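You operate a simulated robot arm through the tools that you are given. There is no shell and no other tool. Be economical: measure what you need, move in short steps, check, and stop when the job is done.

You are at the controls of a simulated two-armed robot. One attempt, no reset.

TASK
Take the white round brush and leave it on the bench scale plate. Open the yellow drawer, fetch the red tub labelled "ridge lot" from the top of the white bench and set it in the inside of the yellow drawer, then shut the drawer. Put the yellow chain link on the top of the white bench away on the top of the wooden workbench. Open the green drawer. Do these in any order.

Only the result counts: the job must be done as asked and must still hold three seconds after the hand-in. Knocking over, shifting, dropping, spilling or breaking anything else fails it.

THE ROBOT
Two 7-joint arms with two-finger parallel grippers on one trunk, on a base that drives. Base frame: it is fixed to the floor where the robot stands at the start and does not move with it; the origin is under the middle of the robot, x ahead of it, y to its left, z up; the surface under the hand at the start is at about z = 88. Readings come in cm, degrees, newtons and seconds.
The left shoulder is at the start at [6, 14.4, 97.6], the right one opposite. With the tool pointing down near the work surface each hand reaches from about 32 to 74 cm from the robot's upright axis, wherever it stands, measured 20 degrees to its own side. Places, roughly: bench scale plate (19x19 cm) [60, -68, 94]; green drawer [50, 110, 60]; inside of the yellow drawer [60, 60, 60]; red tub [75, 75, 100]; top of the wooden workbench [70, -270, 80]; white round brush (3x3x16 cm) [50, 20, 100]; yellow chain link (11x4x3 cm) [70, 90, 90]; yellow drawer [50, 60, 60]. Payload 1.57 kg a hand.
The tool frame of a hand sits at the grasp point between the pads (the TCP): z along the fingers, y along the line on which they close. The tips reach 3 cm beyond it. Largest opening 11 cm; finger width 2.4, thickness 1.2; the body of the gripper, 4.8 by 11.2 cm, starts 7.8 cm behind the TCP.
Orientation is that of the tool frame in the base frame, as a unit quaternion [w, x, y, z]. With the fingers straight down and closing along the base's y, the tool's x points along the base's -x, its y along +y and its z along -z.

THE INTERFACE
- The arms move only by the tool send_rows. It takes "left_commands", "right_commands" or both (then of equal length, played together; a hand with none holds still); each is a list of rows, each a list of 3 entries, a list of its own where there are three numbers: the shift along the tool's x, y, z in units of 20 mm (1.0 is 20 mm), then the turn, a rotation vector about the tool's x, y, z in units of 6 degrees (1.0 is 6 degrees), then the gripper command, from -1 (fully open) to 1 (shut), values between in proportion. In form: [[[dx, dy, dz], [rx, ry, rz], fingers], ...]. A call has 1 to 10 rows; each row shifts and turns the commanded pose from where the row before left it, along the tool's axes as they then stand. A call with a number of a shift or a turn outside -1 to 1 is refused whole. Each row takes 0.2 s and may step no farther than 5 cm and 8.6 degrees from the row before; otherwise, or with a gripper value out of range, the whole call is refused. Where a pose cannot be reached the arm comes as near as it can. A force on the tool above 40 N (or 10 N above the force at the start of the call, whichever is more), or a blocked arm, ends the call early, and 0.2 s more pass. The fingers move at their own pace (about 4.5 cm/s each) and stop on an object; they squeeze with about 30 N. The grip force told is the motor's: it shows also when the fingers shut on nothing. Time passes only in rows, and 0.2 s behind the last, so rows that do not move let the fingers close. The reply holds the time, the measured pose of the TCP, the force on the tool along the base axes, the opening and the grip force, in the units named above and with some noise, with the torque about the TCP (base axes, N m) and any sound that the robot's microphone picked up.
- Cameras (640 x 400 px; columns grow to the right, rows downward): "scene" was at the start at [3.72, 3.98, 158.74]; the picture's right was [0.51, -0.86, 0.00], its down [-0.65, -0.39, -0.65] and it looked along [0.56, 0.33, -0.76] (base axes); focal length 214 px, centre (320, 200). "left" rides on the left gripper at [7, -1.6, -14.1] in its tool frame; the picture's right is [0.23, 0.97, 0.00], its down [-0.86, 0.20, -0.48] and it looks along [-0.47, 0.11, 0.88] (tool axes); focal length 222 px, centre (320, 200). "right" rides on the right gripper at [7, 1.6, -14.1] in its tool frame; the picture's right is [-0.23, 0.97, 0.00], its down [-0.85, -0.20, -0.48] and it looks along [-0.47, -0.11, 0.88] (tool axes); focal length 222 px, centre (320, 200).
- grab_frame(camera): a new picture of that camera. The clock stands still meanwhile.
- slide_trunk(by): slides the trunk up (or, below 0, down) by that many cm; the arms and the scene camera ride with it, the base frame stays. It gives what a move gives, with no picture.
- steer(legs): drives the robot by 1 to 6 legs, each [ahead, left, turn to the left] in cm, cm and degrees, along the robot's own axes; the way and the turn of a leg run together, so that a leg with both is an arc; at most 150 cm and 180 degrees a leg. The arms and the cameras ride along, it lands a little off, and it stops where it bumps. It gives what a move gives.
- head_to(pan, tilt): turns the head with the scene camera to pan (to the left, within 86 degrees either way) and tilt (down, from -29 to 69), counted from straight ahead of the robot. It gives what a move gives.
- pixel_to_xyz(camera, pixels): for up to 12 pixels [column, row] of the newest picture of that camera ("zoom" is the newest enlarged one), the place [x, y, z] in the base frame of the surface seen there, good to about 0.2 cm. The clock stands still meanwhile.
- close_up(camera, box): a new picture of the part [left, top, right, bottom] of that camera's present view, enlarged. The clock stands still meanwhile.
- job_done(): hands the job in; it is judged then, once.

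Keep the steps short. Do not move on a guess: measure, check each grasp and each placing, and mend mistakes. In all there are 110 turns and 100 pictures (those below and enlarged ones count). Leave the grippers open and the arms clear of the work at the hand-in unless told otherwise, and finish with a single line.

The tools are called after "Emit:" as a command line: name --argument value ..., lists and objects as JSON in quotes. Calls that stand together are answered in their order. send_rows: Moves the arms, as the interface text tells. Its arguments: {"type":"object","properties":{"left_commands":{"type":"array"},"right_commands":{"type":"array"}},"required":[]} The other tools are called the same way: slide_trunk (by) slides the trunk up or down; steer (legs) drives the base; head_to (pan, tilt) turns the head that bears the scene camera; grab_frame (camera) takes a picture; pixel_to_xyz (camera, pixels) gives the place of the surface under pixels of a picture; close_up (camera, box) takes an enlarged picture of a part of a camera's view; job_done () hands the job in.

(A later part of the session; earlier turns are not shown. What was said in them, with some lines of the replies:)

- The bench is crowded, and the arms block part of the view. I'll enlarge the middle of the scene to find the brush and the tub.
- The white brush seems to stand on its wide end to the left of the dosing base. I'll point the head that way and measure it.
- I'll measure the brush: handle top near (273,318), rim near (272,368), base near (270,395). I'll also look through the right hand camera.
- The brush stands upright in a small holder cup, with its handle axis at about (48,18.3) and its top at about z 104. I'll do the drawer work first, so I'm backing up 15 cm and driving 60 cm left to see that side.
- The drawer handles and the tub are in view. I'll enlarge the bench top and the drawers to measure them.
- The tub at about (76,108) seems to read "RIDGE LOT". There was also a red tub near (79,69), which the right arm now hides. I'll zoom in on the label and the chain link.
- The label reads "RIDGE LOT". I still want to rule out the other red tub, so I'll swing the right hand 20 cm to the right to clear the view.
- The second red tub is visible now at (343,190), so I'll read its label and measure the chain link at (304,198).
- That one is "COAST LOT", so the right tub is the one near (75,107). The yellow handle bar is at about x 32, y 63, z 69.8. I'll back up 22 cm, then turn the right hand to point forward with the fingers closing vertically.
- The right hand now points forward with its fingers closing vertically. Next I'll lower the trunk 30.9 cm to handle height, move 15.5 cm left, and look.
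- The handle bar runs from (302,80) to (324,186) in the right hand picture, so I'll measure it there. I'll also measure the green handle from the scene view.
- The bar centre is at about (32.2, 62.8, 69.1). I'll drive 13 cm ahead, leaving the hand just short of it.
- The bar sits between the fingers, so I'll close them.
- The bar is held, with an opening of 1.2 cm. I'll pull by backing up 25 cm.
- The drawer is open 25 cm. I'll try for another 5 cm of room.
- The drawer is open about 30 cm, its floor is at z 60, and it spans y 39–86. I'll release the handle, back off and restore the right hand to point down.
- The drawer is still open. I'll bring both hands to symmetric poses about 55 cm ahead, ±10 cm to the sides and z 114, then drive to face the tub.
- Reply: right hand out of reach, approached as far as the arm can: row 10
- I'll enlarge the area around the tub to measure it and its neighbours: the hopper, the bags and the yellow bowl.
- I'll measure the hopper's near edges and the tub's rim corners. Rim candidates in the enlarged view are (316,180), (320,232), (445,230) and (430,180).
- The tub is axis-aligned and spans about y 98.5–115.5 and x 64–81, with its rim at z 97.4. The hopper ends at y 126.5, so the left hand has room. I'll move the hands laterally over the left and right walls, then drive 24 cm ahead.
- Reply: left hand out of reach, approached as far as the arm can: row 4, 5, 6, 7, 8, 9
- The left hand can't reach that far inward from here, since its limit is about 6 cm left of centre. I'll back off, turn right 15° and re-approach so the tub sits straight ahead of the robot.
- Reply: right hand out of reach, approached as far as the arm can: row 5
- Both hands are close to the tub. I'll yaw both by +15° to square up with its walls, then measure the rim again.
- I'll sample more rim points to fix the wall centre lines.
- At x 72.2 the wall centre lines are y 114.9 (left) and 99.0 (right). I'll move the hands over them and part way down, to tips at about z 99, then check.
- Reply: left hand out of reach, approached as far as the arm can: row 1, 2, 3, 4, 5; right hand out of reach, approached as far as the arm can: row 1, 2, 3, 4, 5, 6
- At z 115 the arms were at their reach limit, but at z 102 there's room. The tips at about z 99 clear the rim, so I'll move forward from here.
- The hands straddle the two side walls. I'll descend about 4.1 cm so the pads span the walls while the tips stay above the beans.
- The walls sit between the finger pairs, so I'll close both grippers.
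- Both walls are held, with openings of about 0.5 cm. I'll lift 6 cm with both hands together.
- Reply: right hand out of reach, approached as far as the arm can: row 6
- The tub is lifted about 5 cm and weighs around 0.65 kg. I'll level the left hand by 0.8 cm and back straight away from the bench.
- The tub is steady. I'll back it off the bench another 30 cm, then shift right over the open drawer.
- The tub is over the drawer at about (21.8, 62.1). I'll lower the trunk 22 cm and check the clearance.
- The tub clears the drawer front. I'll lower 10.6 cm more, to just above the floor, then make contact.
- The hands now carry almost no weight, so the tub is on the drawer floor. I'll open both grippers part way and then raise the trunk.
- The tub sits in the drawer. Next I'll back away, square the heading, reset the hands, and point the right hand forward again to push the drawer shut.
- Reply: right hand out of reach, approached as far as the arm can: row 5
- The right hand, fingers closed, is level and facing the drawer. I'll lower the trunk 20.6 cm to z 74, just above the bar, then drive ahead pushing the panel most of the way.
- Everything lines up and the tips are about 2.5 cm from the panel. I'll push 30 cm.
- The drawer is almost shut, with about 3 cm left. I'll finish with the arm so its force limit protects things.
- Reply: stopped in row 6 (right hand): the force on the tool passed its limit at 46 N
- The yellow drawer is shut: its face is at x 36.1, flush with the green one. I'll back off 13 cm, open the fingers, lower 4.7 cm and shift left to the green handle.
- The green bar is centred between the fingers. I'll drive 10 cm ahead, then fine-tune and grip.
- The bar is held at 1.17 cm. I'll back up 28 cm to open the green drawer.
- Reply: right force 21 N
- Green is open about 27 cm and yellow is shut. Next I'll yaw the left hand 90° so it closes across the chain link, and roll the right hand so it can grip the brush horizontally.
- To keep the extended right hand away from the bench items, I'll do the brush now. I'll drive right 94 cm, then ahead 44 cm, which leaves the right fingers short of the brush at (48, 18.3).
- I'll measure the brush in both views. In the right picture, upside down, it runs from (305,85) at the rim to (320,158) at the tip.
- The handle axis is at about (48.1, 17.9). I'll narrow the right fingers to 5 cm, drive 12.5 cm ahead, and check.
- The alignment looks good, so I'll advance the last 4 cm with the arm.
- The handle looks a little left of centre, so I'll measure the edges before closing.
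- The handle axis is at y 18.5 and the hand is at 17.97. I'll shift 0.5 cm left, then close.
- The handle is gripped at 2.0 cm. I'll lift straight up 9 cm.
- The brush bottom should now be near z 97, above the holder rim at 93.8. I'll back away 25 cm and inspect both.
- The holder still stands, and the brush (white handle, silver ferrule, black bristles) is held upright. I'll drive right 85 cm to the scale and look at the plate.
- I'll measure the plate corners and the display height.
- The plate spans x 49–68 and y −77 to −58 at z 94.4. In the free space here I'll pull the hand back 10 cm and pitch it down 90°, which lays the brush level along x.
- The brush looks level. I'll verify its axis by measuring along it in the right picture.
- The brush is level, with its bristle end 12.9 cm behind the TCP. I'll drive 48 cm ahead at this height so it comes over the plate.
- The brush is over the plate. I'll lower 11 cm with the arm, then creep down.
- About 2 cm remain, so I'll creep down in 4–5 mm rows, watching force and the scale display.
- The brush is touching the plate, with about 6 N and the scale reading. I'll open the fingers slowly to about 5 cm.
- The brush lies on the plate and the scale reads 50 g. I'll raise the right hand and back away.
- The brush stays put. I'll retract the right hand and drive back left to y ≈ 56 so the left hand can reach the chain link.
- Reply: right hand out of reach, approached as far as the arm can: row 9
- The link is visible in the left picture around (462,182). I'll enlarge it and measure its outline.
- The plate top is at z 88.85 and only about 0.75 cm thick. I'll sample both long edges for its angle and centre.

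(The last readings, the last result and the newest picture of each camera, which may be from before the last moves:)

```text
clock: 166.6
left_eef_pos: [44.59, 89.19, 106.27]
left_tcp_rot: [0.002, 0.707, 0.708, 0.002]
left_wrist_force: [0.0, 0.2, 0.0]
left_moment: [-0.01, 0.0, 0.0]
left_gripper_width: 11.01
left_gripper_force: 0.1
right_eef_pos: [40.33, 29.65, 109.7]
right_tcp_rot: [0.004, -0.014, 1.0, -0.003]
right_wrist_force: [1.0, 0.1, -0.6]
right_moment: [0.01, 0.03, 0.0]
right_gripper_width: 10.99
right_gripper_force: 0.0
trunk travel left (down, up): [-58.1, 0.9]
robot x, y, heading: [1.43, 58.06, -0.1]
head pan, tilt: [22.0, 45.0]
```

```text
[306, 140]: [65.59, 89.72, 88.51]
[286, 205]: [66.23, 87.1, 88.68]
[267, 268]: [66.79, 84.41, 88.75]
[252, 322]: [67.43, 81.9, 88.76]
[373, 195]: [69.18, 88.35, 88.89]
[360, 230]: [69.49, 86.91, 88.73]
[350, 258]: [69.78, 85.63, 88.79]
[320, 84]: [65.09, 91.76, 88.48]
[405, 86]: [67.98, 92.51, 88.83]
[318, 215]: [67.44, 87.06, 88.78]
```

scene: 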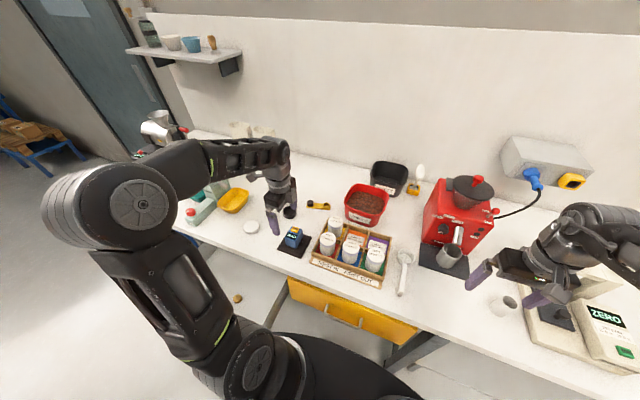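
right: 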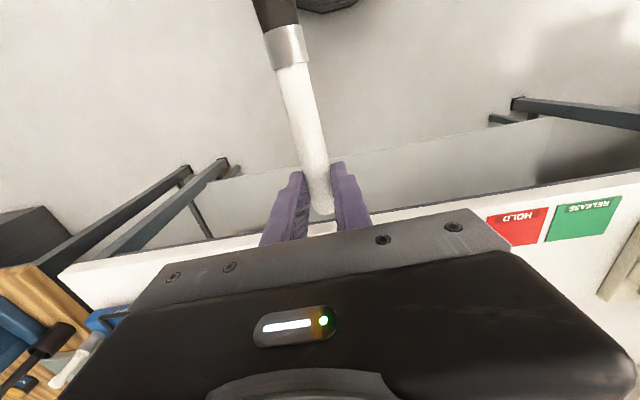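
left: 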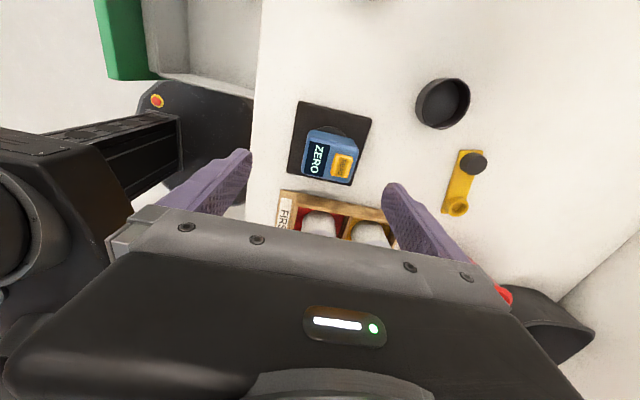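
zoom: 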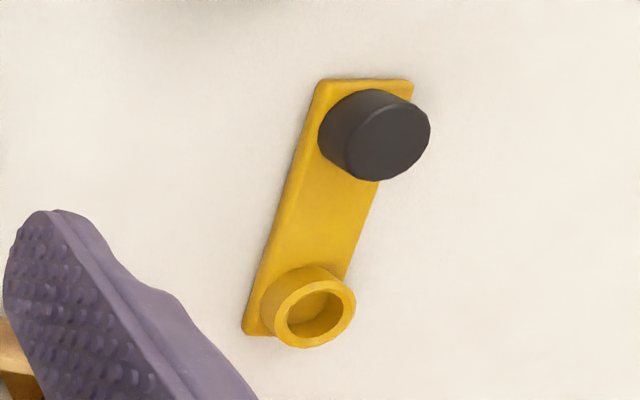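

The link is tilted 13° and its middle is at (67.75, 87.0). I'll move the base 6 cm ahead, turn the left hand to match, and extend over the link.

Emit:
steer --legs '[[6, 0, 0]]'

Emit:
send_rows --left_commands '[[[0, 0, 0.5], [0, 0, -0.74], 0], [[0, 0, 0.5], [0, 0, -0.74], 0], [[0, 0, 0.5], [0, 0, -0.74], 0]]'

Emit:
send_rows --left_commands '[[[-0.35, 0.92, 0], [0, 0, 0], 0], [[-0.35, 0.92, 0], [0, 0, 0], 0], [[-0.35, 0.92, 0], [0, 0, 0], 0], [[-0.35, 0.92, 0], [0, 0, 0], 0], [[-0.35, 0.92, 0], [0, 0, 0], 0], [[-0.35, 0.92, 0], [0, 0, 0], 0], [[-0.35, 0.92, 0], [0, 0, 0], 0], [[-0.35, 0.92, 0], [0, 0, 0], 0]]'

Emit:
close_up --camera "scene" --box '[230, 130, 390, 260]'

```text
clock: 167.5
left_eef_pos: [50.61, 89.21, 106.14]
left_tcp_rot: [0.002, 0.708, 0.707, 0.001]
left_wrist_force: [-0.3, 0.6, -1.2]
left_moment: [0.01, 0.05, -0.05]
left_gripper_width: 11.0
left_gripper_force: 0.1
right_eef_pos: [46.58, 29.6, 109.73]
right_tcp_rot: [0.002, -0.013, 1.0, -0.003]
right_wrist_force: [0.5, -0.1, 0.0]
right_moment: [0.04, 0.07, 0.0]
right_gripper_width: 10.99
right_gripper_force: 0.0
trunk travel left (down, up): [-58.1, 0.9]
robot x, y, heading: [7.85, 57.99, 0.0]
head pan, tilt: [22.0, 45.0]
```

```text
clock: 168.3
left_eef_pos: [50.6, 89.18, 103.17]
left_tcp_rot: [0.002, 0.62, 0.784, 0.001]
left_wrist_force: [0.4, 0.6, 0.7]
left_moment: [-0.03, 0.01, 0.02]
left_gripper_width: 5.49
left_gripper_force: 0.1
right_eef_pos: [46.27, 29.55, 109.75]
right_tcp_rot: [0.003, -0.014, 1.0, -0.002]
right_wrist_force: [-0.4, -0.7, -0.6]
right_moment: [0.01, 0.04, -0.03]
right_gripper_width: 11.02
right_gripper_force: 0.0
trunk travel left (down, up): [-58.1, 0.9]
robot x, y, heading: [7.19, 57.87, 0.2]
head pan, tilt: [22.0, 45.0]
```

```text
clock: 170.1
left_eef_pos: [66.2, 87.08, 103.34]
left_tcp_rot: [0.002, 0.619, 0.785, 0.001]
left_wrist_force: [-0.3, -0.3, 0.2]
left_moment: [0.01, 0.02, -0.01]
left_gripper_width: 5.49
left_gripper_force: 0.1
right_eef_pos: [46.31, 29.56, 109.65]
right_tcp_rot: [0.003, -0.013, 1.0, -0.003]
right_wrist_force: [-0.2, 0.3, 0.6]
right_moment: [0.01, 0.02, 0.01]
right_gripper_width: 11.0
right_gripper_force: 0.0
trunk travel left (down, up): [-58.1, 0.9]
robot x, y, heading: [7.46, 58.32, 0.0]
head pan, tilt: [22.0, 45.0]
```

```text
3.08 times, centred on (310, 195) of scene
```

zoom: 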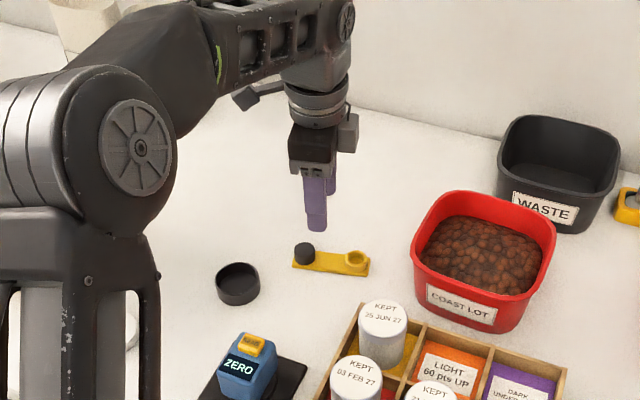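

I'll align the last 1.5 cm and descend to tips at about z 90, then check.

Emit:
send_rows --left_commands '[[[-0.23, 0.74, 0], [0, 0, 0], 0], [[0, 0, 1], [0, 0, 0], 0], [[0, 0, 1], [0, 0, 0], 0], [[0, 0, 1], [0, 0, 0], 0], [[0, 0, 1], [0, 0, 0], 0], [[0, 0, 1], [0, 0, 0], 0], [[0, 0, 0], [0, 0, 0], 0]]'

Emit:
close_up --camera "scene" --box '[280, 160, 350, 220]'

```text
clock: 171.7
left_eef_pos: [67.54, 86.88, 93.34]
left_tcp_rot: [0.002, 0.621, 0.784, 0.002]
left_wrist_force: [0.5, -0.1, 0.6]
left_moment: [0.0, 0.0, -0.02]
left_gripper_width: 5.5
left_gripper_force: 0.0
right_eef_pos: [46.45, 29.63, 109.72]
right_tcp_rot: [0.005, -0.014, 1.0, -0.003]
right_wrist_force: [0.4, -0.1, 0.0]
right_moment: [-0.01, -0.01, -0.03]
right_gripper_width: 10.99
right_gripper_force: 0.1
trunk travel left (down, up): [-58.1, 0.9]
robot x, y, heading: [7.47, 57.78, 0.1]
head pan, tilt: [22.0, 45.0]
```

```text
6.67 times, centred on (315, 190) of scene
```

zoom: 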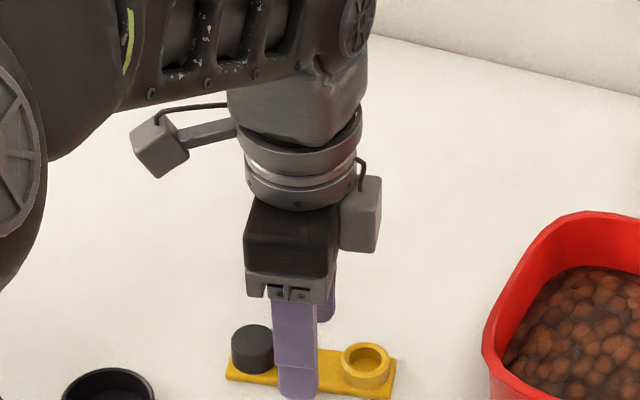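

The fingers sit between the peg and the ring. I'll lower 1.95 cm so the tips are beside the plate edges, then close.

Emit:
send_rows --left_commands '[[[0, 0.05, 0.4], [0, 0, 0], 0], [[0, 0, 0.3], [0, 0, 0], 0], [[0, 0, 0.29], [0, 0, 0], 0], [[0, 0, 0], [0, 0, 0], 0]]'

Emit:
send_rows --left_commands '[[[0, 0, 0], [0, 0, 0], 0.4], [[0, 0, 0], [0, 0, 0], 1], [[0, 0, 0], [0, 0, 0], 1], [[0, 0, 0], [0, 0, 0], 1], [[0, 0, 0], [0, 0, 0], 1]]'

```text
clock: 172.7
left_eef_pos: [67.73, 87.06, 91.36]
left_tcp_rot: [0.002, 0.621, 0.784, 0.002]
left_wrist_force: [0.5, -0.3, 0.2]
left_moment: [0.0, -0.02, -0.02]
left_gripper_width: 5.52
left_gripper_force: 0.0
right_eef_pos: [46.28, 29.63, 109.79]
right_tcp_rot: [0.004, -0.014, 1.0, -0.003]
right_wrist_force: [0.8, -0.2, -0.2]
right_moment: [-0.03, 0.01, 0.0]
right_gripper_width: 10.99
right_gripper_force: 0.0
trunk travel left (down, up): [-58.1, 0.9]
robot x, y, heading: [7.45, 58.56, 0.0]
head pan, tilt: [22.0, 45.0]
```

```text
clock: 173.9
left_eef_pos: [67.78, 87.13, 91.36]
left_tcp_rot: [0.003, 0.621, 0.784, 0.001]
left_wrist_force: [1.9, 0.0, 1.6]
left_moment: [0.0, -0.07, 0.01]
left_gripper_width: 3.34
left_gripper_force: 30.4
right_eef_pos: [46.34, 29.58, 109.67]
right_tcp_rot: [0.003, -0.014, 1.0, -0.003]
right_wrist_force: [0.0, 0.6, -0.3]
right_moment: [-0.01, -0.01, -0.01]
right_gripper_width: 11.01
right_gripper_force: 0.0
trunk travel left (down, up): [-58.1, 0.9]
robot x, y, heading: [7.64, 58.24, 0.3]
head pan, tilt: [22.0, 45.0]
```

The fingers stopped on the plate at 3.34 cm. I'll lift 12 cm and check.

Emit:
send_rows --left_commands '[[[0, 0, -0.4], [0, 0, 0], 1], [[0, 0, -0.6], [0, 0, 0], 1], [[0, 0, -0.8], [0, 0, 0], 1], [[0, 0, -1], [0, 0, 0], 1], [[0, 0, -1], [0, 0, 0], 1], [[0, 0, -1], [0, 0, 0], 1], [[0, 0, -1], [0, 0, 0], 1]]'

Emit:
close_up --camera "scene" --box '[250, 130, 390, 240]'

```text
clock: 175.5
left_eef_pos: [67.89, 87.16, 103.15]
left_tcp_rot: [0.003, 0.621, 0.784, 0.001]
left_wrist_force: [0.5, -0.6, -1.6]
left_moment: [0.02, -0.01, -0.01]
left_gripper_width: 3.35
left_gripper_force: 30.1
right_eef_pos: [46.35, 29.59, 109.59]
right_tcp_rot: [0.004, -0.014, 1.0, -0.003]
right_wrist_force: [-0.4, 0.3, 0.3]
right_moment: [0.02, -0.02, -0.02]
right_gripper_width: 10.99
right_gripper_force: 0.2
trunk travel left (down, up): [-58.1, 0.9]
robot x, y, heading: [7.22, 57.76, -0.1]
head pan, tilt: [22.0, 45.0]
```

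```text
3.64 times, centred on (320, 185) of scene
```

zoom: 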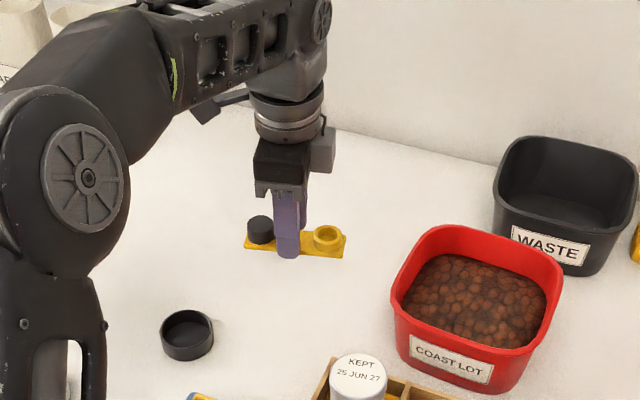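

The link is secure, peg included. I'll back off 48 cm and drive 130 cm right, then look ahead at the wooden workbench.

Emit:
steer --legs '[[-48, 0, 0], [0, -130, 0]]'

Emit:
head_to --pan -60 --tilt 35

Emit:
grab_frame --camera "scene"

```text
clock: 184.3
left_eef_pos: [20.78, -40.54, 102.93]
left_tcp_rot: [0.003, 0.629, 0.777, 0.001]
left_wrist_force: [-0.2, -0.6, -2.3]
left_moment: [-0.04, -0.02, 0.03]
left_gripper_width: 3.35
left_gripper_force: 29.7
right_eef_pos: [-2.18, -97.54, 109.81]
right_tcp_rot: [0.003, -0.002, 1.0, -0.002]
right_wrist_force: [-0.4, -0.1, 0.0]
right_moment: [0.03, -0.02, -0.01]
right_gripper_width: 11.01
right_gripper_force: 0.0
trunk travel left (down, up): [-58.1, 0.9]
robot x, y, heading: [-40.47, -68.22, -1.1]
head pan, tilt: [22.0, 45.0]
```

```text
clock: 185.8
left_eef_pos: [20.78, -40.57, 102.99]
left_tcp_rot: [0.003, 0.629, 0.777, 0.001]
left_wrist_force: [0.2, -0.1, -2.5]
left_moment: [0.02, -0.01, 0.0]
left_gripper_width: 3.38
left_gripper_force: 30.3
right_eef_pos: [-2.09, -97.4, 109.65]
right_tcp_rot: [0.004, -0.002, 1.0, -0.002]
right_wrist_force: [-0.1, -0.3, 0.1]
right_moment: [0.0, 0.01, 0.01]
right_gripper_width: 10.99
right_gripper_force: 0.1
trunk travel left (down, up): [-58.1, 0.9]
robot x, y, heading: [-39.96, -68.09, -1.5]
head pan, tilt: [-60.0, 35.0]
```

```text
24 pictures are left
```

scene: 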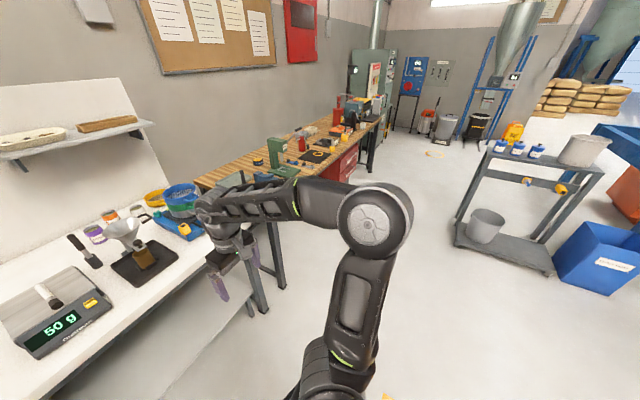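

I'll measure the cart's near corner and the workbench's edges to plan a clear path.

Emit:
pixel_to_xyz --camera "scene" --pixels '[[458, 240], [550, 270], [440, 255], [282, 285], [250, 200], [345, 165], [380, 120], [240, 170], [275, 230], [320, 165], [500, 150], [432, 155]]'

Emit:
close_up --camera "scene" --box '[190, 80, 400, 210]'

```text
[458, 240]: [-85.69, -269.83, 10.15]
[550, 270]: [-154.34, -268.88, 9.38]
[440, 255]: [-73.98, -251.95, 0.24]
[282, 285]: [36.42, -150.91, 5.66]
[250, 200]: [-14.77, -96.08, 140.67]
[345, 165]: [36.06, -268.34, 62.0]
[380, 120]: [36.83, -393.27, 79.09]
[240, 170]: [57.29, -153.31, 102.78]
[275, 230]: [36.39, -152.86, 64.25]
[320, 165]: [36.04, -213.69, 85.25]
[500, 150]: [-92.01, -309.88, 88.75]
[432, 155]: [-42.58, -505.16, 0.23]
```

```text
3.05 times, centred on (295, 145) of scene
```

zoom: 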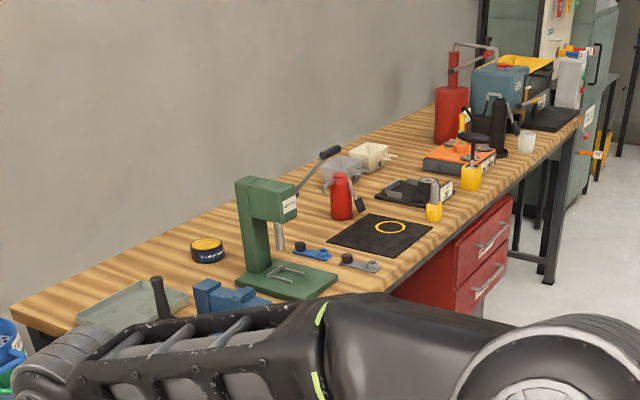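

The workbench top is at z ≈ 85 with its front edge at x 36. The cart starts at x −75, so the lane is clear. I'll drive right another 110 cm and look at the free areas.

Emit:
steer --legs '[[0, -125, 1.3]]'

Emit:
head_to --pan 5 --tilt 40

Emit:
grab_frame --camera "scene"

```text
clock: 192.0
left_eef_pos: [17.71, -163.23, 102.93]
left_tcp_rot: [0.002, 0.633, 0.774, 0.002]
left_wrist_force: [1.0, -1.0, -1.9]
left_moment: [-0.02, 0.02, 0.01]
left_gripper_width: 3.34
left_gripper_force: 30.5
right_eef_pos: [-5.6, -220.15, 109.64]
right_tcp_rot: [0.003, 0.002, 1.0, -0.003]
right_wrist_force: [-0.3, -0.1, 0.7]
right_moment: [-0.03, 0.03, 0.0]
right_gripper_width: 11.0
right_gripper_force: 0.1
trunk travel left (down, up): [-58.1, 0.9]
robot x, y, heading: [-43.65, -190.25, -1.9]
head pan, tilt: [-60.0, 35.0]
```

```text
clock: 193.4
left_eef_pos: [17.8, -163.36, 102.91]
left_tcp_rot: [0.002, 0.633, 0.774, 0.002]
left_wrist_force: [0.1, 0.2, -2.0]
left_moment: [-0.02, 0.0, -0.01]
left_gripper_width: 3.36
left_gripper_force: 30.5
right_eef_pos: [-5.64, -220.09, 109.78]
right_tcp_rot: [0.004, 0.002, 1.0, -0.003]
right_wrist_force: [1.0, 0.1, 0.5]
right_moment: [-0.03, 0.0, -0.03]
right_gripper_width: 10.98
right_gripper_force: 0.3
trunk travel left (down, up): [-58.1, 0.9]
robot x, y, heading: [-43.75, -190.4, -2.0]
head pan, tilt: [5.0, 40.0]
```

```text
22 pictures are left
```

scene: 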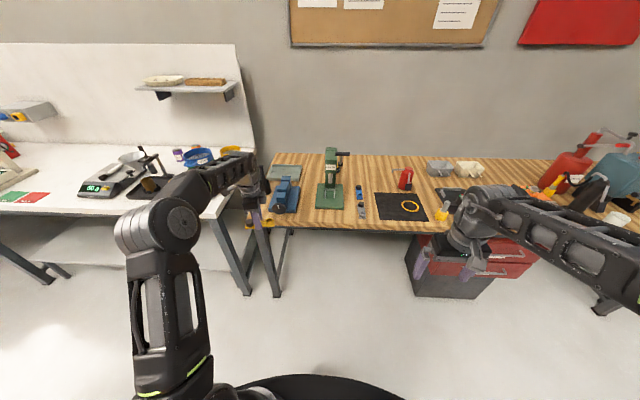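

I'll enlarge the stretch between the vise and the red bottle to pick a free spot.

Emit:
close_up --camera "scene" --box '[250, 140, 490, 240]'

Emit:
pixel_to_xyz --camera "zoom" --pixels '[[300, 70], [370, 70], [330, 110], [290, 90], [305, 125], [410, 120], [340, 145], [100, 100], [150, 120], [270, 150], [370, 100], [310, 190]]'

```text
2.67 times, centred on (370, 190) of scene
```

zoom: 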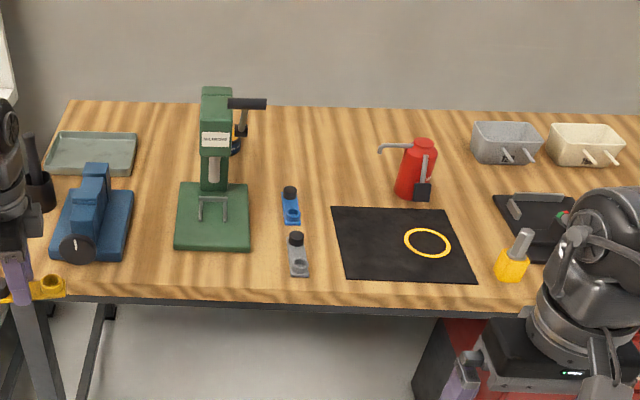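

```text
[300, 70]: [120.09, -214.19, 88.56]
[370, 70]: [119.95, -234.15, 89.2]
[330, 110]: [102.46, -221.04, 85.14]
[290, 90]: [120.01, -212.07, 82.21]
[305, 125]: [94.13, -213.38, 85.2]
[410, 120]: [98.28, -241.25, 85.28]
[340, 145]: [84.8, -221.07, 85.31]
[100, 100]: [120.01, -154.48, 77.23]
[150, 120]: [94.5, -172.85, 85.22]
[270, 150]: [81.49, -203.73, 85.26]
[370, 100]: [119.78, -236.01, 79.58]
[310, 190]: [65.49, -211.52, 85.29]
```

The spot near (77, −221) is clear wood: the blue link ends at y −212, the mat starts at x ≈ 62, and the bottle is at y −236. I'll check heights where the right hand will pass, and the bounds around the spot.

Emit:
pixel_to_xyz --camera "zoom" --pixels '[[523, 235], [510, 265], [545, 195], [520, 210], [563, 217], [335, 208], [395, 190], [380, 150], [297, 195], [505, 130], [440, 207], [290, 210]]'

Emit:
send_rows --left_commands '[[[-1, 0, 0], [0, 0, 0], 1], [[-1, 0, 0], [0, 0, 0], 1], [[-1, 0, 0], [0, 0, 0], 1], [[-1, 0, 0], [0, 0, 0], 1], [[-1, 0, 0], [0, 0, 0], 1], [[-1, 0, 0], [0, 0, 0], 1], [[-1, 0, 0], [0, 0, 0], 1]]'

```text
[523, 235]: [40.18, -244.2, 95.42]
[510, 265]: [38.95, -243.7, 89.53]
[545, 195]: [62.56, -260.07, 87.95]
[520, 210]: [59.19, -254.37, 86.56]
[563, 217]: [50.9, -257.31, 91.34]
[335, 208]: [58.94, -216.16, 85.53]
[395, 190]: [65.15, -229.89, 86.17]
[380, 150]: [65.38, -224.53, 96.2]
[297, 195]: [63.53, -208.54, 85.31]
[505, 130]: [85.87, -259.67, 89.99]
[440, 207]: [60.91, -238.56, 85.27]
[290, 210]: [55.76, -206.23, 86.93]
```

```text
clock: 195.0
left_eef_pos: [20.55, -176.9, 103.03]
left_tcp_rot: [0.002, 0.633, 0.774, 0.001]
left_wrist_force: [0.5, 0.6, -2.8]
left_moment: [0.02, 0.02, -0.01]
left_gripper_width: 3.34
left_gripper_force: 29.7
right_eef_pos: [-5.53, -220.04, 109.73]
right_tcp_rot: [0.004, 0.002, 1.0, -0.003]
right_wrist_force: [0.9, -0.5, -0.6]
right_moment: [0.02, 0.02, -0.02]
right_gripper_width: 10.99
right_gripper_force: 0.0
trunk travel left (down, up): [-58.1, 0.9]
robot x, y, heading: [-43.53, -190.18, -1.9]
head pan, tilt: [5.0, 40.0]
```

Emit:
pixel_to_xyz --camera "zoom" --pixels '[[264, 104], [250, 104], [242, 130], [245, 155], [247, 240], [232, 100], [380, 152], [425, 140]]'

```text
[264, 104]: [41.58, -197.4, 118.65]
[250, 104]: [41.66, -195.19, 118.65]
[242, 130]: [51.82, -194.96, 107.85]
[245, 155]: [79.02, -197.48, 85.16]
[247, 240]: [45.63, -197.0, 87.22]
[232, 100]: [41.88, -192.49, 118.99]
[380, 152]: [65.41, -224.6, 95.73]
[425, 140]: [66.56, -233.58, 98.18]
```

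The press lever at (41.6, −197, z 118) is the hazard for my left elbow. I'll move the left hand outward again and bring the right hand inward, so the robot can stand farther right at y ≈ −243.

Emit:
send_rows --left_commands '[[[1, 0, 0], [0, 0, 0], 1], [[1, 0, 0], [0, 0, 0], 1], [[1, 0, 0], [0, 0, 0], 1], [[1, 0, 0], [0, 0, 0], 1], [[1, 0, 0], [0, 0, 0], 1], [[1, 0, 0], [0, 0, 0], 1], [[0, 0, 0], [0, 0, 0], 1], [[0, 0, 0], [0, 0, 0], 1]]' --right_commands '[[[0, 1, 0], [0, 0, 0], 0], [[0, 1, 0], [0, 0, 0], 0], [[0, 1, 0], [0, 0, 0], 0], [[0, 1, 0], [0, 0, 0], 0], [[0, 1, 0], [0, 0, 0], 0], [[0, 1, 0], [0, 0, 0], 0], [[0, 1, 0], [0, 0, 0], 0], [[0, 1, 0], [0, 0, 0], 0]]'

Emit:
steer --legs '[[3, 0, 1.9], [0, -53, 0]]'

Emit:
grab_frame --camera "scene"

```text
clock: 196.8
left_eef_pos: [18.29, -164.97, 103.13]
left_tcp_rot: [0.003, 0.633, 0.774, 0.001]
left_wrist_force: [-0.3, 0.5, -1.9]
left_moment: [-0.04, 0.01, -0.01]
left_gripper_width: 3.36
left_gripper_force: 30.0
right_eef_pos: [-5.53, -204.18, 109.37]
right_tcp_rot: [0.004, 0.002, 1.0, -0.004]
right_wrist_force: [-0.3, 0.1, -0.8]
right_moment: [0.0, 0.0, 0.03]
right_gripper_width: 5.51
right_gripper_force: 0.2
trunk travel left (down, up): [-58.1, 0.9]
robot x, y, heading: [-43.63, -190.33, -1.7]
head pan, tilt: [5.0, 40.0]
```

```text
clock: 200.3
left_eef_pos: [20.43, -216.05, 103.12]
left_tcp_rot: [0.003, 0.622, 0.783, 0.002]
left_wrist_force: [0.0, -0.9, -1.7]
left_moment: [0.01, 0.02, -0.05]
left_gripper_width: 3.37
left_gripper_force: 29.7
right_eef_pos: [-2.14, -255.89, 109.47]
right_tcp_rot: [0.003, -0.012, 1.0, -0.002]
right_wrist_force: [0.2, -0.5, 0.5]
right_moment: [0.0, 0.01, -0.01]
right_gripper_width: 5.5
right_gripper_force: 0.1
trunk travel left (down, up): [-58.1, 0.9]
robot x, y, heading: [-40.75, -242.99, -0.3]
head pan, tilt: [5.0, 40.0]
```

```text
20 pictures are left
```

scene: 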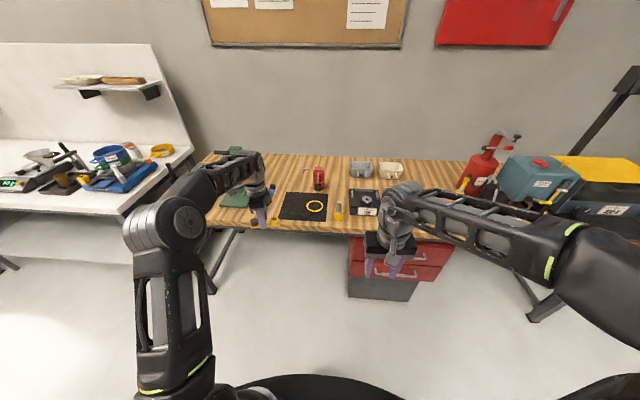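

Before driving in, I'll measure the left elbow and forearm outline relative to the press.

Emit:
pixel_to_xyz --camera "scene" --pixels '[[135, 225], [190, 215], [160, 250], [205, 190], [170, 200], [240, 160], [195, 260], [235, 150], [318, 180], [228, 200]]'

```text
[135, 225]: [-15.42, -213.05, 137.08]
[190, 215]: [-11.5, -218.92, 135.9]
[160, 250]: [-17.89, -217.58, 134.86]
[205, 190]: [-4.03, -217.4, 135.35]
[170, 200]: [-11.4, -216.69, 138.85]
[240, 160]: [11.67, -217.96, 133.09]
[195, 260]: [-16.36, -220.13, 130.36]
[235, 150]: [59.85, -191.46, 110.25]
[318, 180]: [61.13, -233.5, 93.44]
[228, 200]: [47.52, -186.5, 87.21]
```

The forearm runs at y ≈ −217 and z 130–135, about 10 cm from the lever and above it. I'll drive 45 cm ahead, stopping short because of the red cabinet.

Emit:
steer --legs '[[45, 0, 0.2]]'

Emit:
head_to --pan 20 --tilt 45

Emit:
grab_frame --camera "scene"

```text
clock: 203.0
left_eef_pos: [66.49, -216.98, 102.94]
left_tcp_rot: [0.002, 0.626, 0.78, 0.0]
left_wrist_force: [0.5, -0.1, -2.6]
left_moment: [-0.02, 0.02, 0.02]
left_gripper_width: 3.36
left_gripper_force: 30.7
right_eef_pos: [43.42, -256.64, 109.39]
right_tcp_rot: [0.004, -0.006, 1.0, -0.003]
right_wrist_force: [0.5, 0.4, -0.4]
right_moment: [-0.01, 0.04, 0.02]
right_gripper_width: 5.48
right_gripper_force: 0.0
trunk travel left (down, up): [-58.1, 0.9]
robot x, y, heading: [5.01, -243.23, -0.7]
head pan, tilt: [5.0, 40.0]
```

```text
clock: 203.8
left_eef_pos: [66.45, -217.05, 103.1]
left_tcp_rot: [0.002, 0.626, 0.78, 0.001]
left_wrist_force: [0.1, 0.4, -2.1]
left_moment: [-0.02, 0.0, -0.01]
left_gripper_width: 3.36
left_gripper_force: 30.3
right_eef_pos: [43.33, -256.78, 109.46]
right_tcp_rot: [0.004, -0.007, 1.0, -0.003]
right_wrist_force: [0.0, 0.1, 0.6]
right_moment: [0.02, 0.0, 0.0]
right_gripper_width: 5.49
right_gripper_force: 0.1
trunk travel left (down, up): [-58.1, 0.9]
robot x, y, heading: [4.66, -243.29, -0.6]
head pan, tilt: [20.0, 45.0]
```

```text
19 pictures are left
```

scene: 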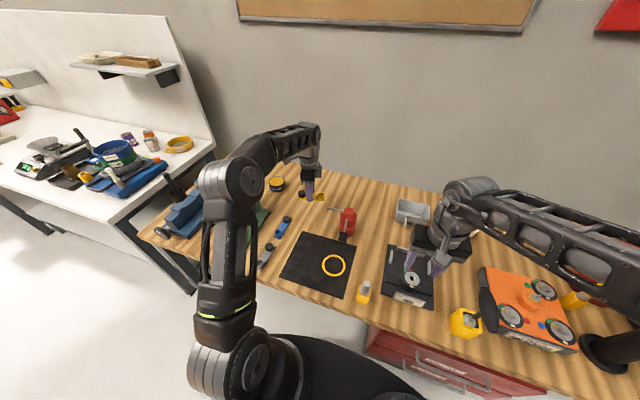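

I'll enlarge the area under the left hand to confirm the drop spot.

Emit:
close_up --camera "scene" --box '[240, 150, 380, 260]'

Emit:
pixel_to_xyz --camera "zoom" --pixels '[[330, 240], [250, 250], [300, 270], [380, 250], [420, 270], [200, 320], [230, 300], [380, 180], [150, 175], [355, 225], [285, 190], [500, 300]]'

```text
3.64 times, centred on (310, 205) of scene
```

zoom: 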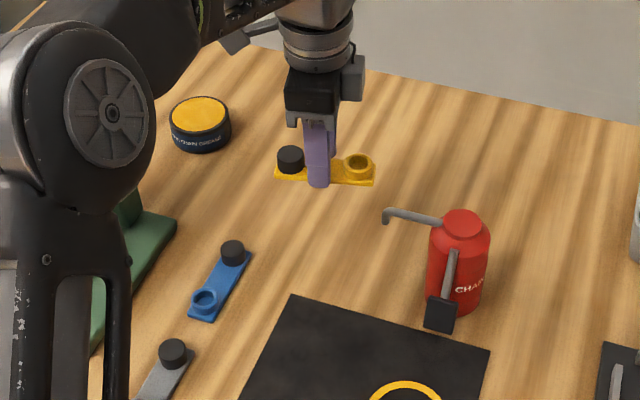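

```text
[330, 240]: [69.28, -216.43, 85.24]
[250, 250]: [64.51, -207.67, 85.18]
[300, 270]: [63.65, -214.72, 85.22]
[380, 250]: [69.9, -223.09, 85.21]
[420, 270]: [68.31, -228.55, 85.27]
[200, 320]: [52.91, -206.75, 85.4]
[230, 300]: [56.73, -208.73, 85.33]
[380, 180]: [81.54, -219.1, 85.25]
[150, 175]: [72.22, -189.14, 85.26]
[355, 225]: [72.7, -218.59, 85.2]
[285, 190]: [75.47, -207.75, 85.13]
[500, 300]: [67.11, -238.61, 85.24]
```

The surface is clear wood at z 85.2. I'll move 5 cm further in while lowering to just above it.

Emit:
send_rows --left_commands '[[[0, 0.8, 0.5], [0, 0, 0], 1], [[0, 0.8, 0.5], [0, 0, 0], 1], [[0, 0.8, 0.5], [0, 0, 0], 1], [[0, 0, 1], [0, 0, 0], 1], [[0, 0, 1], [0, 0, 0], 1], [[0, 0, 1], [0, 0, 0], 1], [[0, 0, 1], [0, 0, 0], 1], [[0, 0, 0.8], [0, 0, 0], 1], [[0, 0, 0.5], [0, 0, 0], 1], [[0, 0, 0], [0, 0, 0], 1]]'

Emit:
close_up --camera "scene" --box '[270, 150, 370, 240]'

```text
clock: 206.0
left_eef_pos: [71.24, -215.92, 89.44]
left_tcp_rot: [0.002, 0.626, 0.78, 0.002]
left_wrist_force: [-1.0, -0.3, -2.9]
left_moment: [0.04, 0.04, 0.01]
left_gripper_width: 3.33
left_gripper_force: 30.6
right_eef_pos: [43.3, -256.63, 109.54]
right_tcp_rot: [0.003, -0.007, 1.0, -0.004]
right_wrist_force: [0.3, 0.8, 0.1]
right_moment: [0.0, 0.01, 0.02]
right_gripper_width: 5.5
right_gripper_force: 0.0
trunk travel left (down, up): [-58.1, 0.9]
robot x, y, heading: [5.03, -243.55, -0.8]
head pan, tilt: [20.0, 45.0]
```

```text
4.44 times, centred on (320, 195) of scene
```

zoom: 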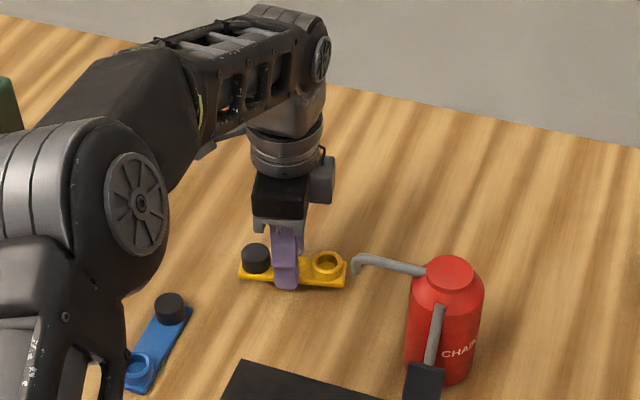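

About 0.9 cm remains. I'll creep down to contact and open the fingers.

Emit:
send_rows --left_commands '[[[0, 0, 0.2], [0, 0, 0], 1], [[0, 0, 0.15], [0, 0, 0], 1], [[0, 0, 0.1], [0, 0, 0], 1], [[0, 0, 0.05], [0, 0, 0], 1], [[0, 0, 0], [0, 0, 0], 1]]'

Emit:
send_rows --left_commands '[[[0, 0, 0], [0, 0, 0], 0.3], [[0, 0, 0], [0, 0, 0], 0.1], [[0, 0, 0], [0, 0, 0], 0], [[0, 0, 0], [0, 0, 0], 0]]'

Emit:
send_rows --left_commands '[[[0, 0, -0.5], [0, 0, 0], 0], [[0, 0, -1], [0, 0, 0], 0], [[0, 0, -1], [0, 0, 0], 0], [[0, 0, -1], [0, 0, 0], 0], [[0, 0, -1], [0, 0, 0], 0], [[0, -0.8, -1], [0, 0, 0], 0], [[0, -0.8, -1], [0, 0, 0], 0], [[0, -0.8, -0.5], [0, 0, 0], 0]]'

Emit:
close_up --camera "scene" --box '[270, 150, 370, 240]'

```text
clock: 207.2
left_eef_pos: [71.2, -215.95, 88.55]
left_tcp_rot: [0.002, 0.626, 0.78, 0.001]
left_wrist_force: [-0.1, 1.2, -1.5]
left_moment: [-0.01, -0.01, -0.01]
left_gripper_width: 3.36
left_gripper_force: 30.7
right_eef_pos: [43.48, -256.7, 109.46]
right_tcp_rot: [0.005, -0.007, 1.0, -0.004]
right_wrist_force: [0.3, 0.3, 0.5]
right_moment: [-0.03, -0.01, 0.03]
right_gripper_width: 5.47
right_gripper_force: 0.0
trunk travel left (down, up): [-58.1, 0.9]
robot x, y, heading: [5.06, -243.72, -0.6]
head pan, tilt: [20.0, 45.0]
```

```text
clock: 208.2
left_eef_pos: [71.17, -215.96, 88.42]
left_tcp_rot: [0.003, 0.626, 0.78, 0.002]
left_wrist_force: [0.2, 0.4, -0.7]
left_moment: [0.0, -0.03, -0.01]
left_gripper_width: 5.5
left_gripper_force: 0.0
right_eef_pos: [43.51, -256.67, 109.41]
right_tcp_rot: [0.003, -0.007, 1.0, -0.002]
right_wrist_force: [-0.4, -0.1, -0.3]
right_moment: [0.0, 0.01, 0.02]
right_gripper_width: 5.48
right_gripper_force: 0.1
trunk travel left (down, up): [-58.1, 0.9]
robot x, y, heading: [5.29, -243.55, -0.7]
head pan, tilt: [20.0, 45.0]
```

```text
clock: 210.0
left_eef_pos: [66.4, -217.09, 102.57]
left_tcp_rot: [0.002, 0.626, 0.78, 0.002]
left_wrist_force: [-0.6, 0.1, -0.2]
left_moment: [0.01, -0.01, 0.03]
left_gripper_width: 5.49
left_gripper_force: 0.1
right_eef_pos: [43.39, -256.75, 109.45]
right_tcp_rot: [0.004, -0.007, 1.0, -0.003]
right_wrist_force: [-0.1, 0.9, 0.4]
right_moment: [-0.02, -0.02, 0.01]
right_gripper_width: 5.51
right_gripper_force: 0.1
trunk travel left (down, up): [-58.1, 0.9]
robot x, y, heading: [5.09, -243.55, -0.8]
head pan, tilt: [20.0, 45.0]
```

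```text
4.44 times, centred on (320, 195) of scene
```

zoom: 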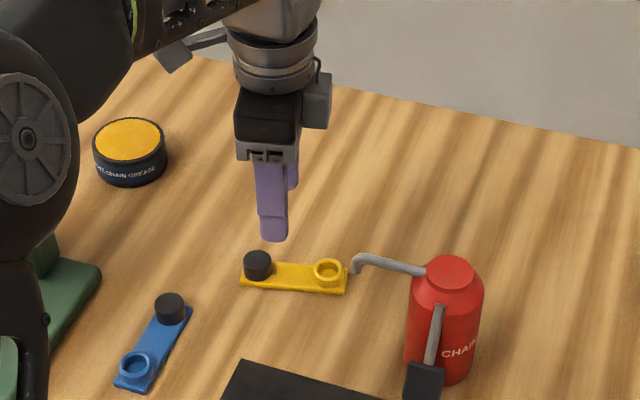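

The link rests flat on the wooden workbench. I'll back away, open both grippers, and make a last check of the scale and the drawers.

Emit:
steer --legs '[[-45, 0, 0.7], [0, 140, 0]]'

Emit:
send_rows --left_commands '[[[0, 0, 0], [0, 0, 0], -1], [[0, 0, 0], [0, 0, 0], -1], [[0, 0, 0], [0, 0, 0], -1], [[0, 0, 0], [0, 0, 0], -1]]' --right_commands '[[[0, 0, 0], [0, 0, 0], -1], [[0, 0, 0], [0, 0, 0], -1], [[0, 0, 0], [0, 0, 0], -1], [[0, 0, 0], [0, 0, 0], -1]]'

Emit:
head_to --pan 35 --tilt 30

Emit:
grab_frame --camera "scene"

Emit:
head_to --pan 0 --tilt 40

Emit:
grab_frame --camera "scene"

```text
clock: 219.2
left_eef_pos: [22.05, -80.14, 102.45]
left_tcp_rot: [0.002, 0.626, 0.78, 0.002]
left_wrist_force: [0.8, -1.1, -0.4]
left_moment: [-0.03, -0.02, 0.0]
left_gripper_width: 5.51
left_gripper_force: 0.0
right_eef_pos: [-1.0, -119.76, 109.55]
right_tcp_rot: [0.003, -0.007, 1.0, -0.005]
right_wrist_force: [-0.1, 0.5, 1.5]
right_moment: [-0.03, -0.02, -0.05]
right_gripper_width: 5.51
right_gripper_force: 0.0
trunk travel left (down, up): [-58.1, 0.9]
robot x, y, heading: [-39.67, -106.57, -0.8]
head pan, tilt: [20.0, 45.0]
```

```text
clock: 220.2
left_eef_pos: [22.18, -80.27, 102.41]
left_tcp_rot: [0.003, 0.626, 0.78, 0.001]
left_wrist_force: [-0.3, -0.5, 0.4]
left_moment: [0.0, 0.01, 0.06]
left_gripper_width: 11.01
left_gripper_force: 0.0
right_eef_pos: [-0.97, -119.85, 109.49]
right_tcp_rot: [0.004, -0.007, 1.0, -0.002]
right_wrist_force: [0.1, 0.2, 0.5]
right_moment: [0.01, 0.02, -0.03]
right_gripper_width: 11.0
right_gripper_force: 0.0
trunk travel left (down, up): [-58.1, 0.9]
robot x, y, heading: [-39.31, -106.88, -0.9]
head pan, tilt: [20.0, 45.0]
```

```text
clock: 220.9
left_eef_pos: [22.14, -80.21, 102.54]
left_tcp_rot: [0.003, 0.626, 0.78, 0.001]
left_wrist_force: [-0.3, 0.2, -0.2]
left_moment: [0.02, 0.03, -0.03]
left_gripper_width: 11.03
left_gripper_force: 0.2
right_eef_pos: [-0.97, -119.84, 109.5]
right_tcp_rot: [0.003, -0.007, 1.0, -0.002]
right_wrist_force: [0.4, 0.7, 0.1]
right_moment: [0.0, 0.02, -0.02]
right_gripper_width: 11.0
right_gripper_force: 0.1
trunk travel left (down, up): [-58.1, 0.9]
robot x, y, heading: [-39.79, -106.54, -0.7]
head pan, tilt: [35.0, 30.0]
```

```text
15 pictures are left
```

scene: 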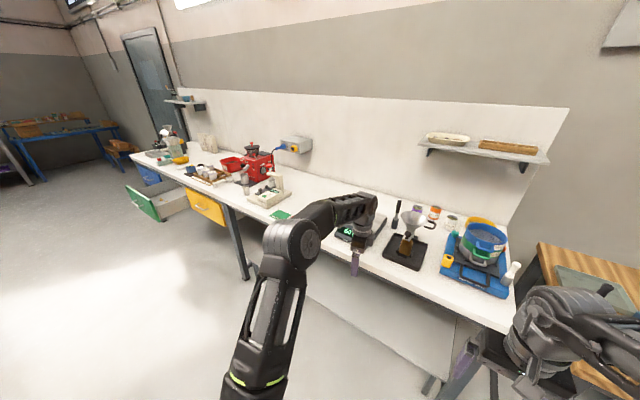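

```text
clock: 221.9
left_eef_pos: [22.14, -80.28, 102.53]
left_tcp_rot: [0.002, 0.626, 0.78, 0.001]
left_wrist_force: [0.1, -0.9, -0.3]
left_moment: [0.0, 0.01, 0.02]
left_gripper_width: 10.99
left_gripper_force: 0.0
right_eef_pos: [-0.97, -119.77, 109.52]
right_tcp_rot: [0.003, -0.007, 1.0, -0.002]
right_wrist_force: [-0.2, 0.6, -0.4]
right_moment: [-0.03, 0.0, 0.01]
right_gripper_width: 10.97
right_gripper_force: 0.1
trunk travel left (down, up): [-58.1, 0.9]
robot x, y, heading: [-39.32, -106.51, -0.7]
head pan, tilt: [0.0, 40.0]
```

```text
14 pictures are left
```

scene: 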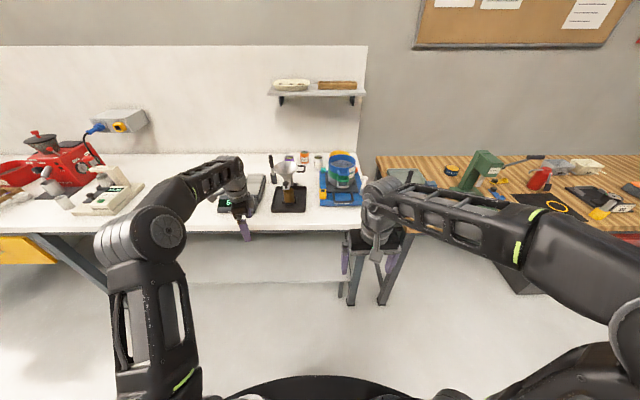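

Green is open, yellow is shut, the brush was last seen on the plate at 50 g, the link is on the workbench, and both hands are open and clear. I'm handing in.

Emit:
job_done

```text
The job is handed in.
```

The job is handed in: the brush is on the scale plate, the "ridge lot" tub is in the shut yellow drawer, the chain link is on the wooden workbench, and the green drawer is open.
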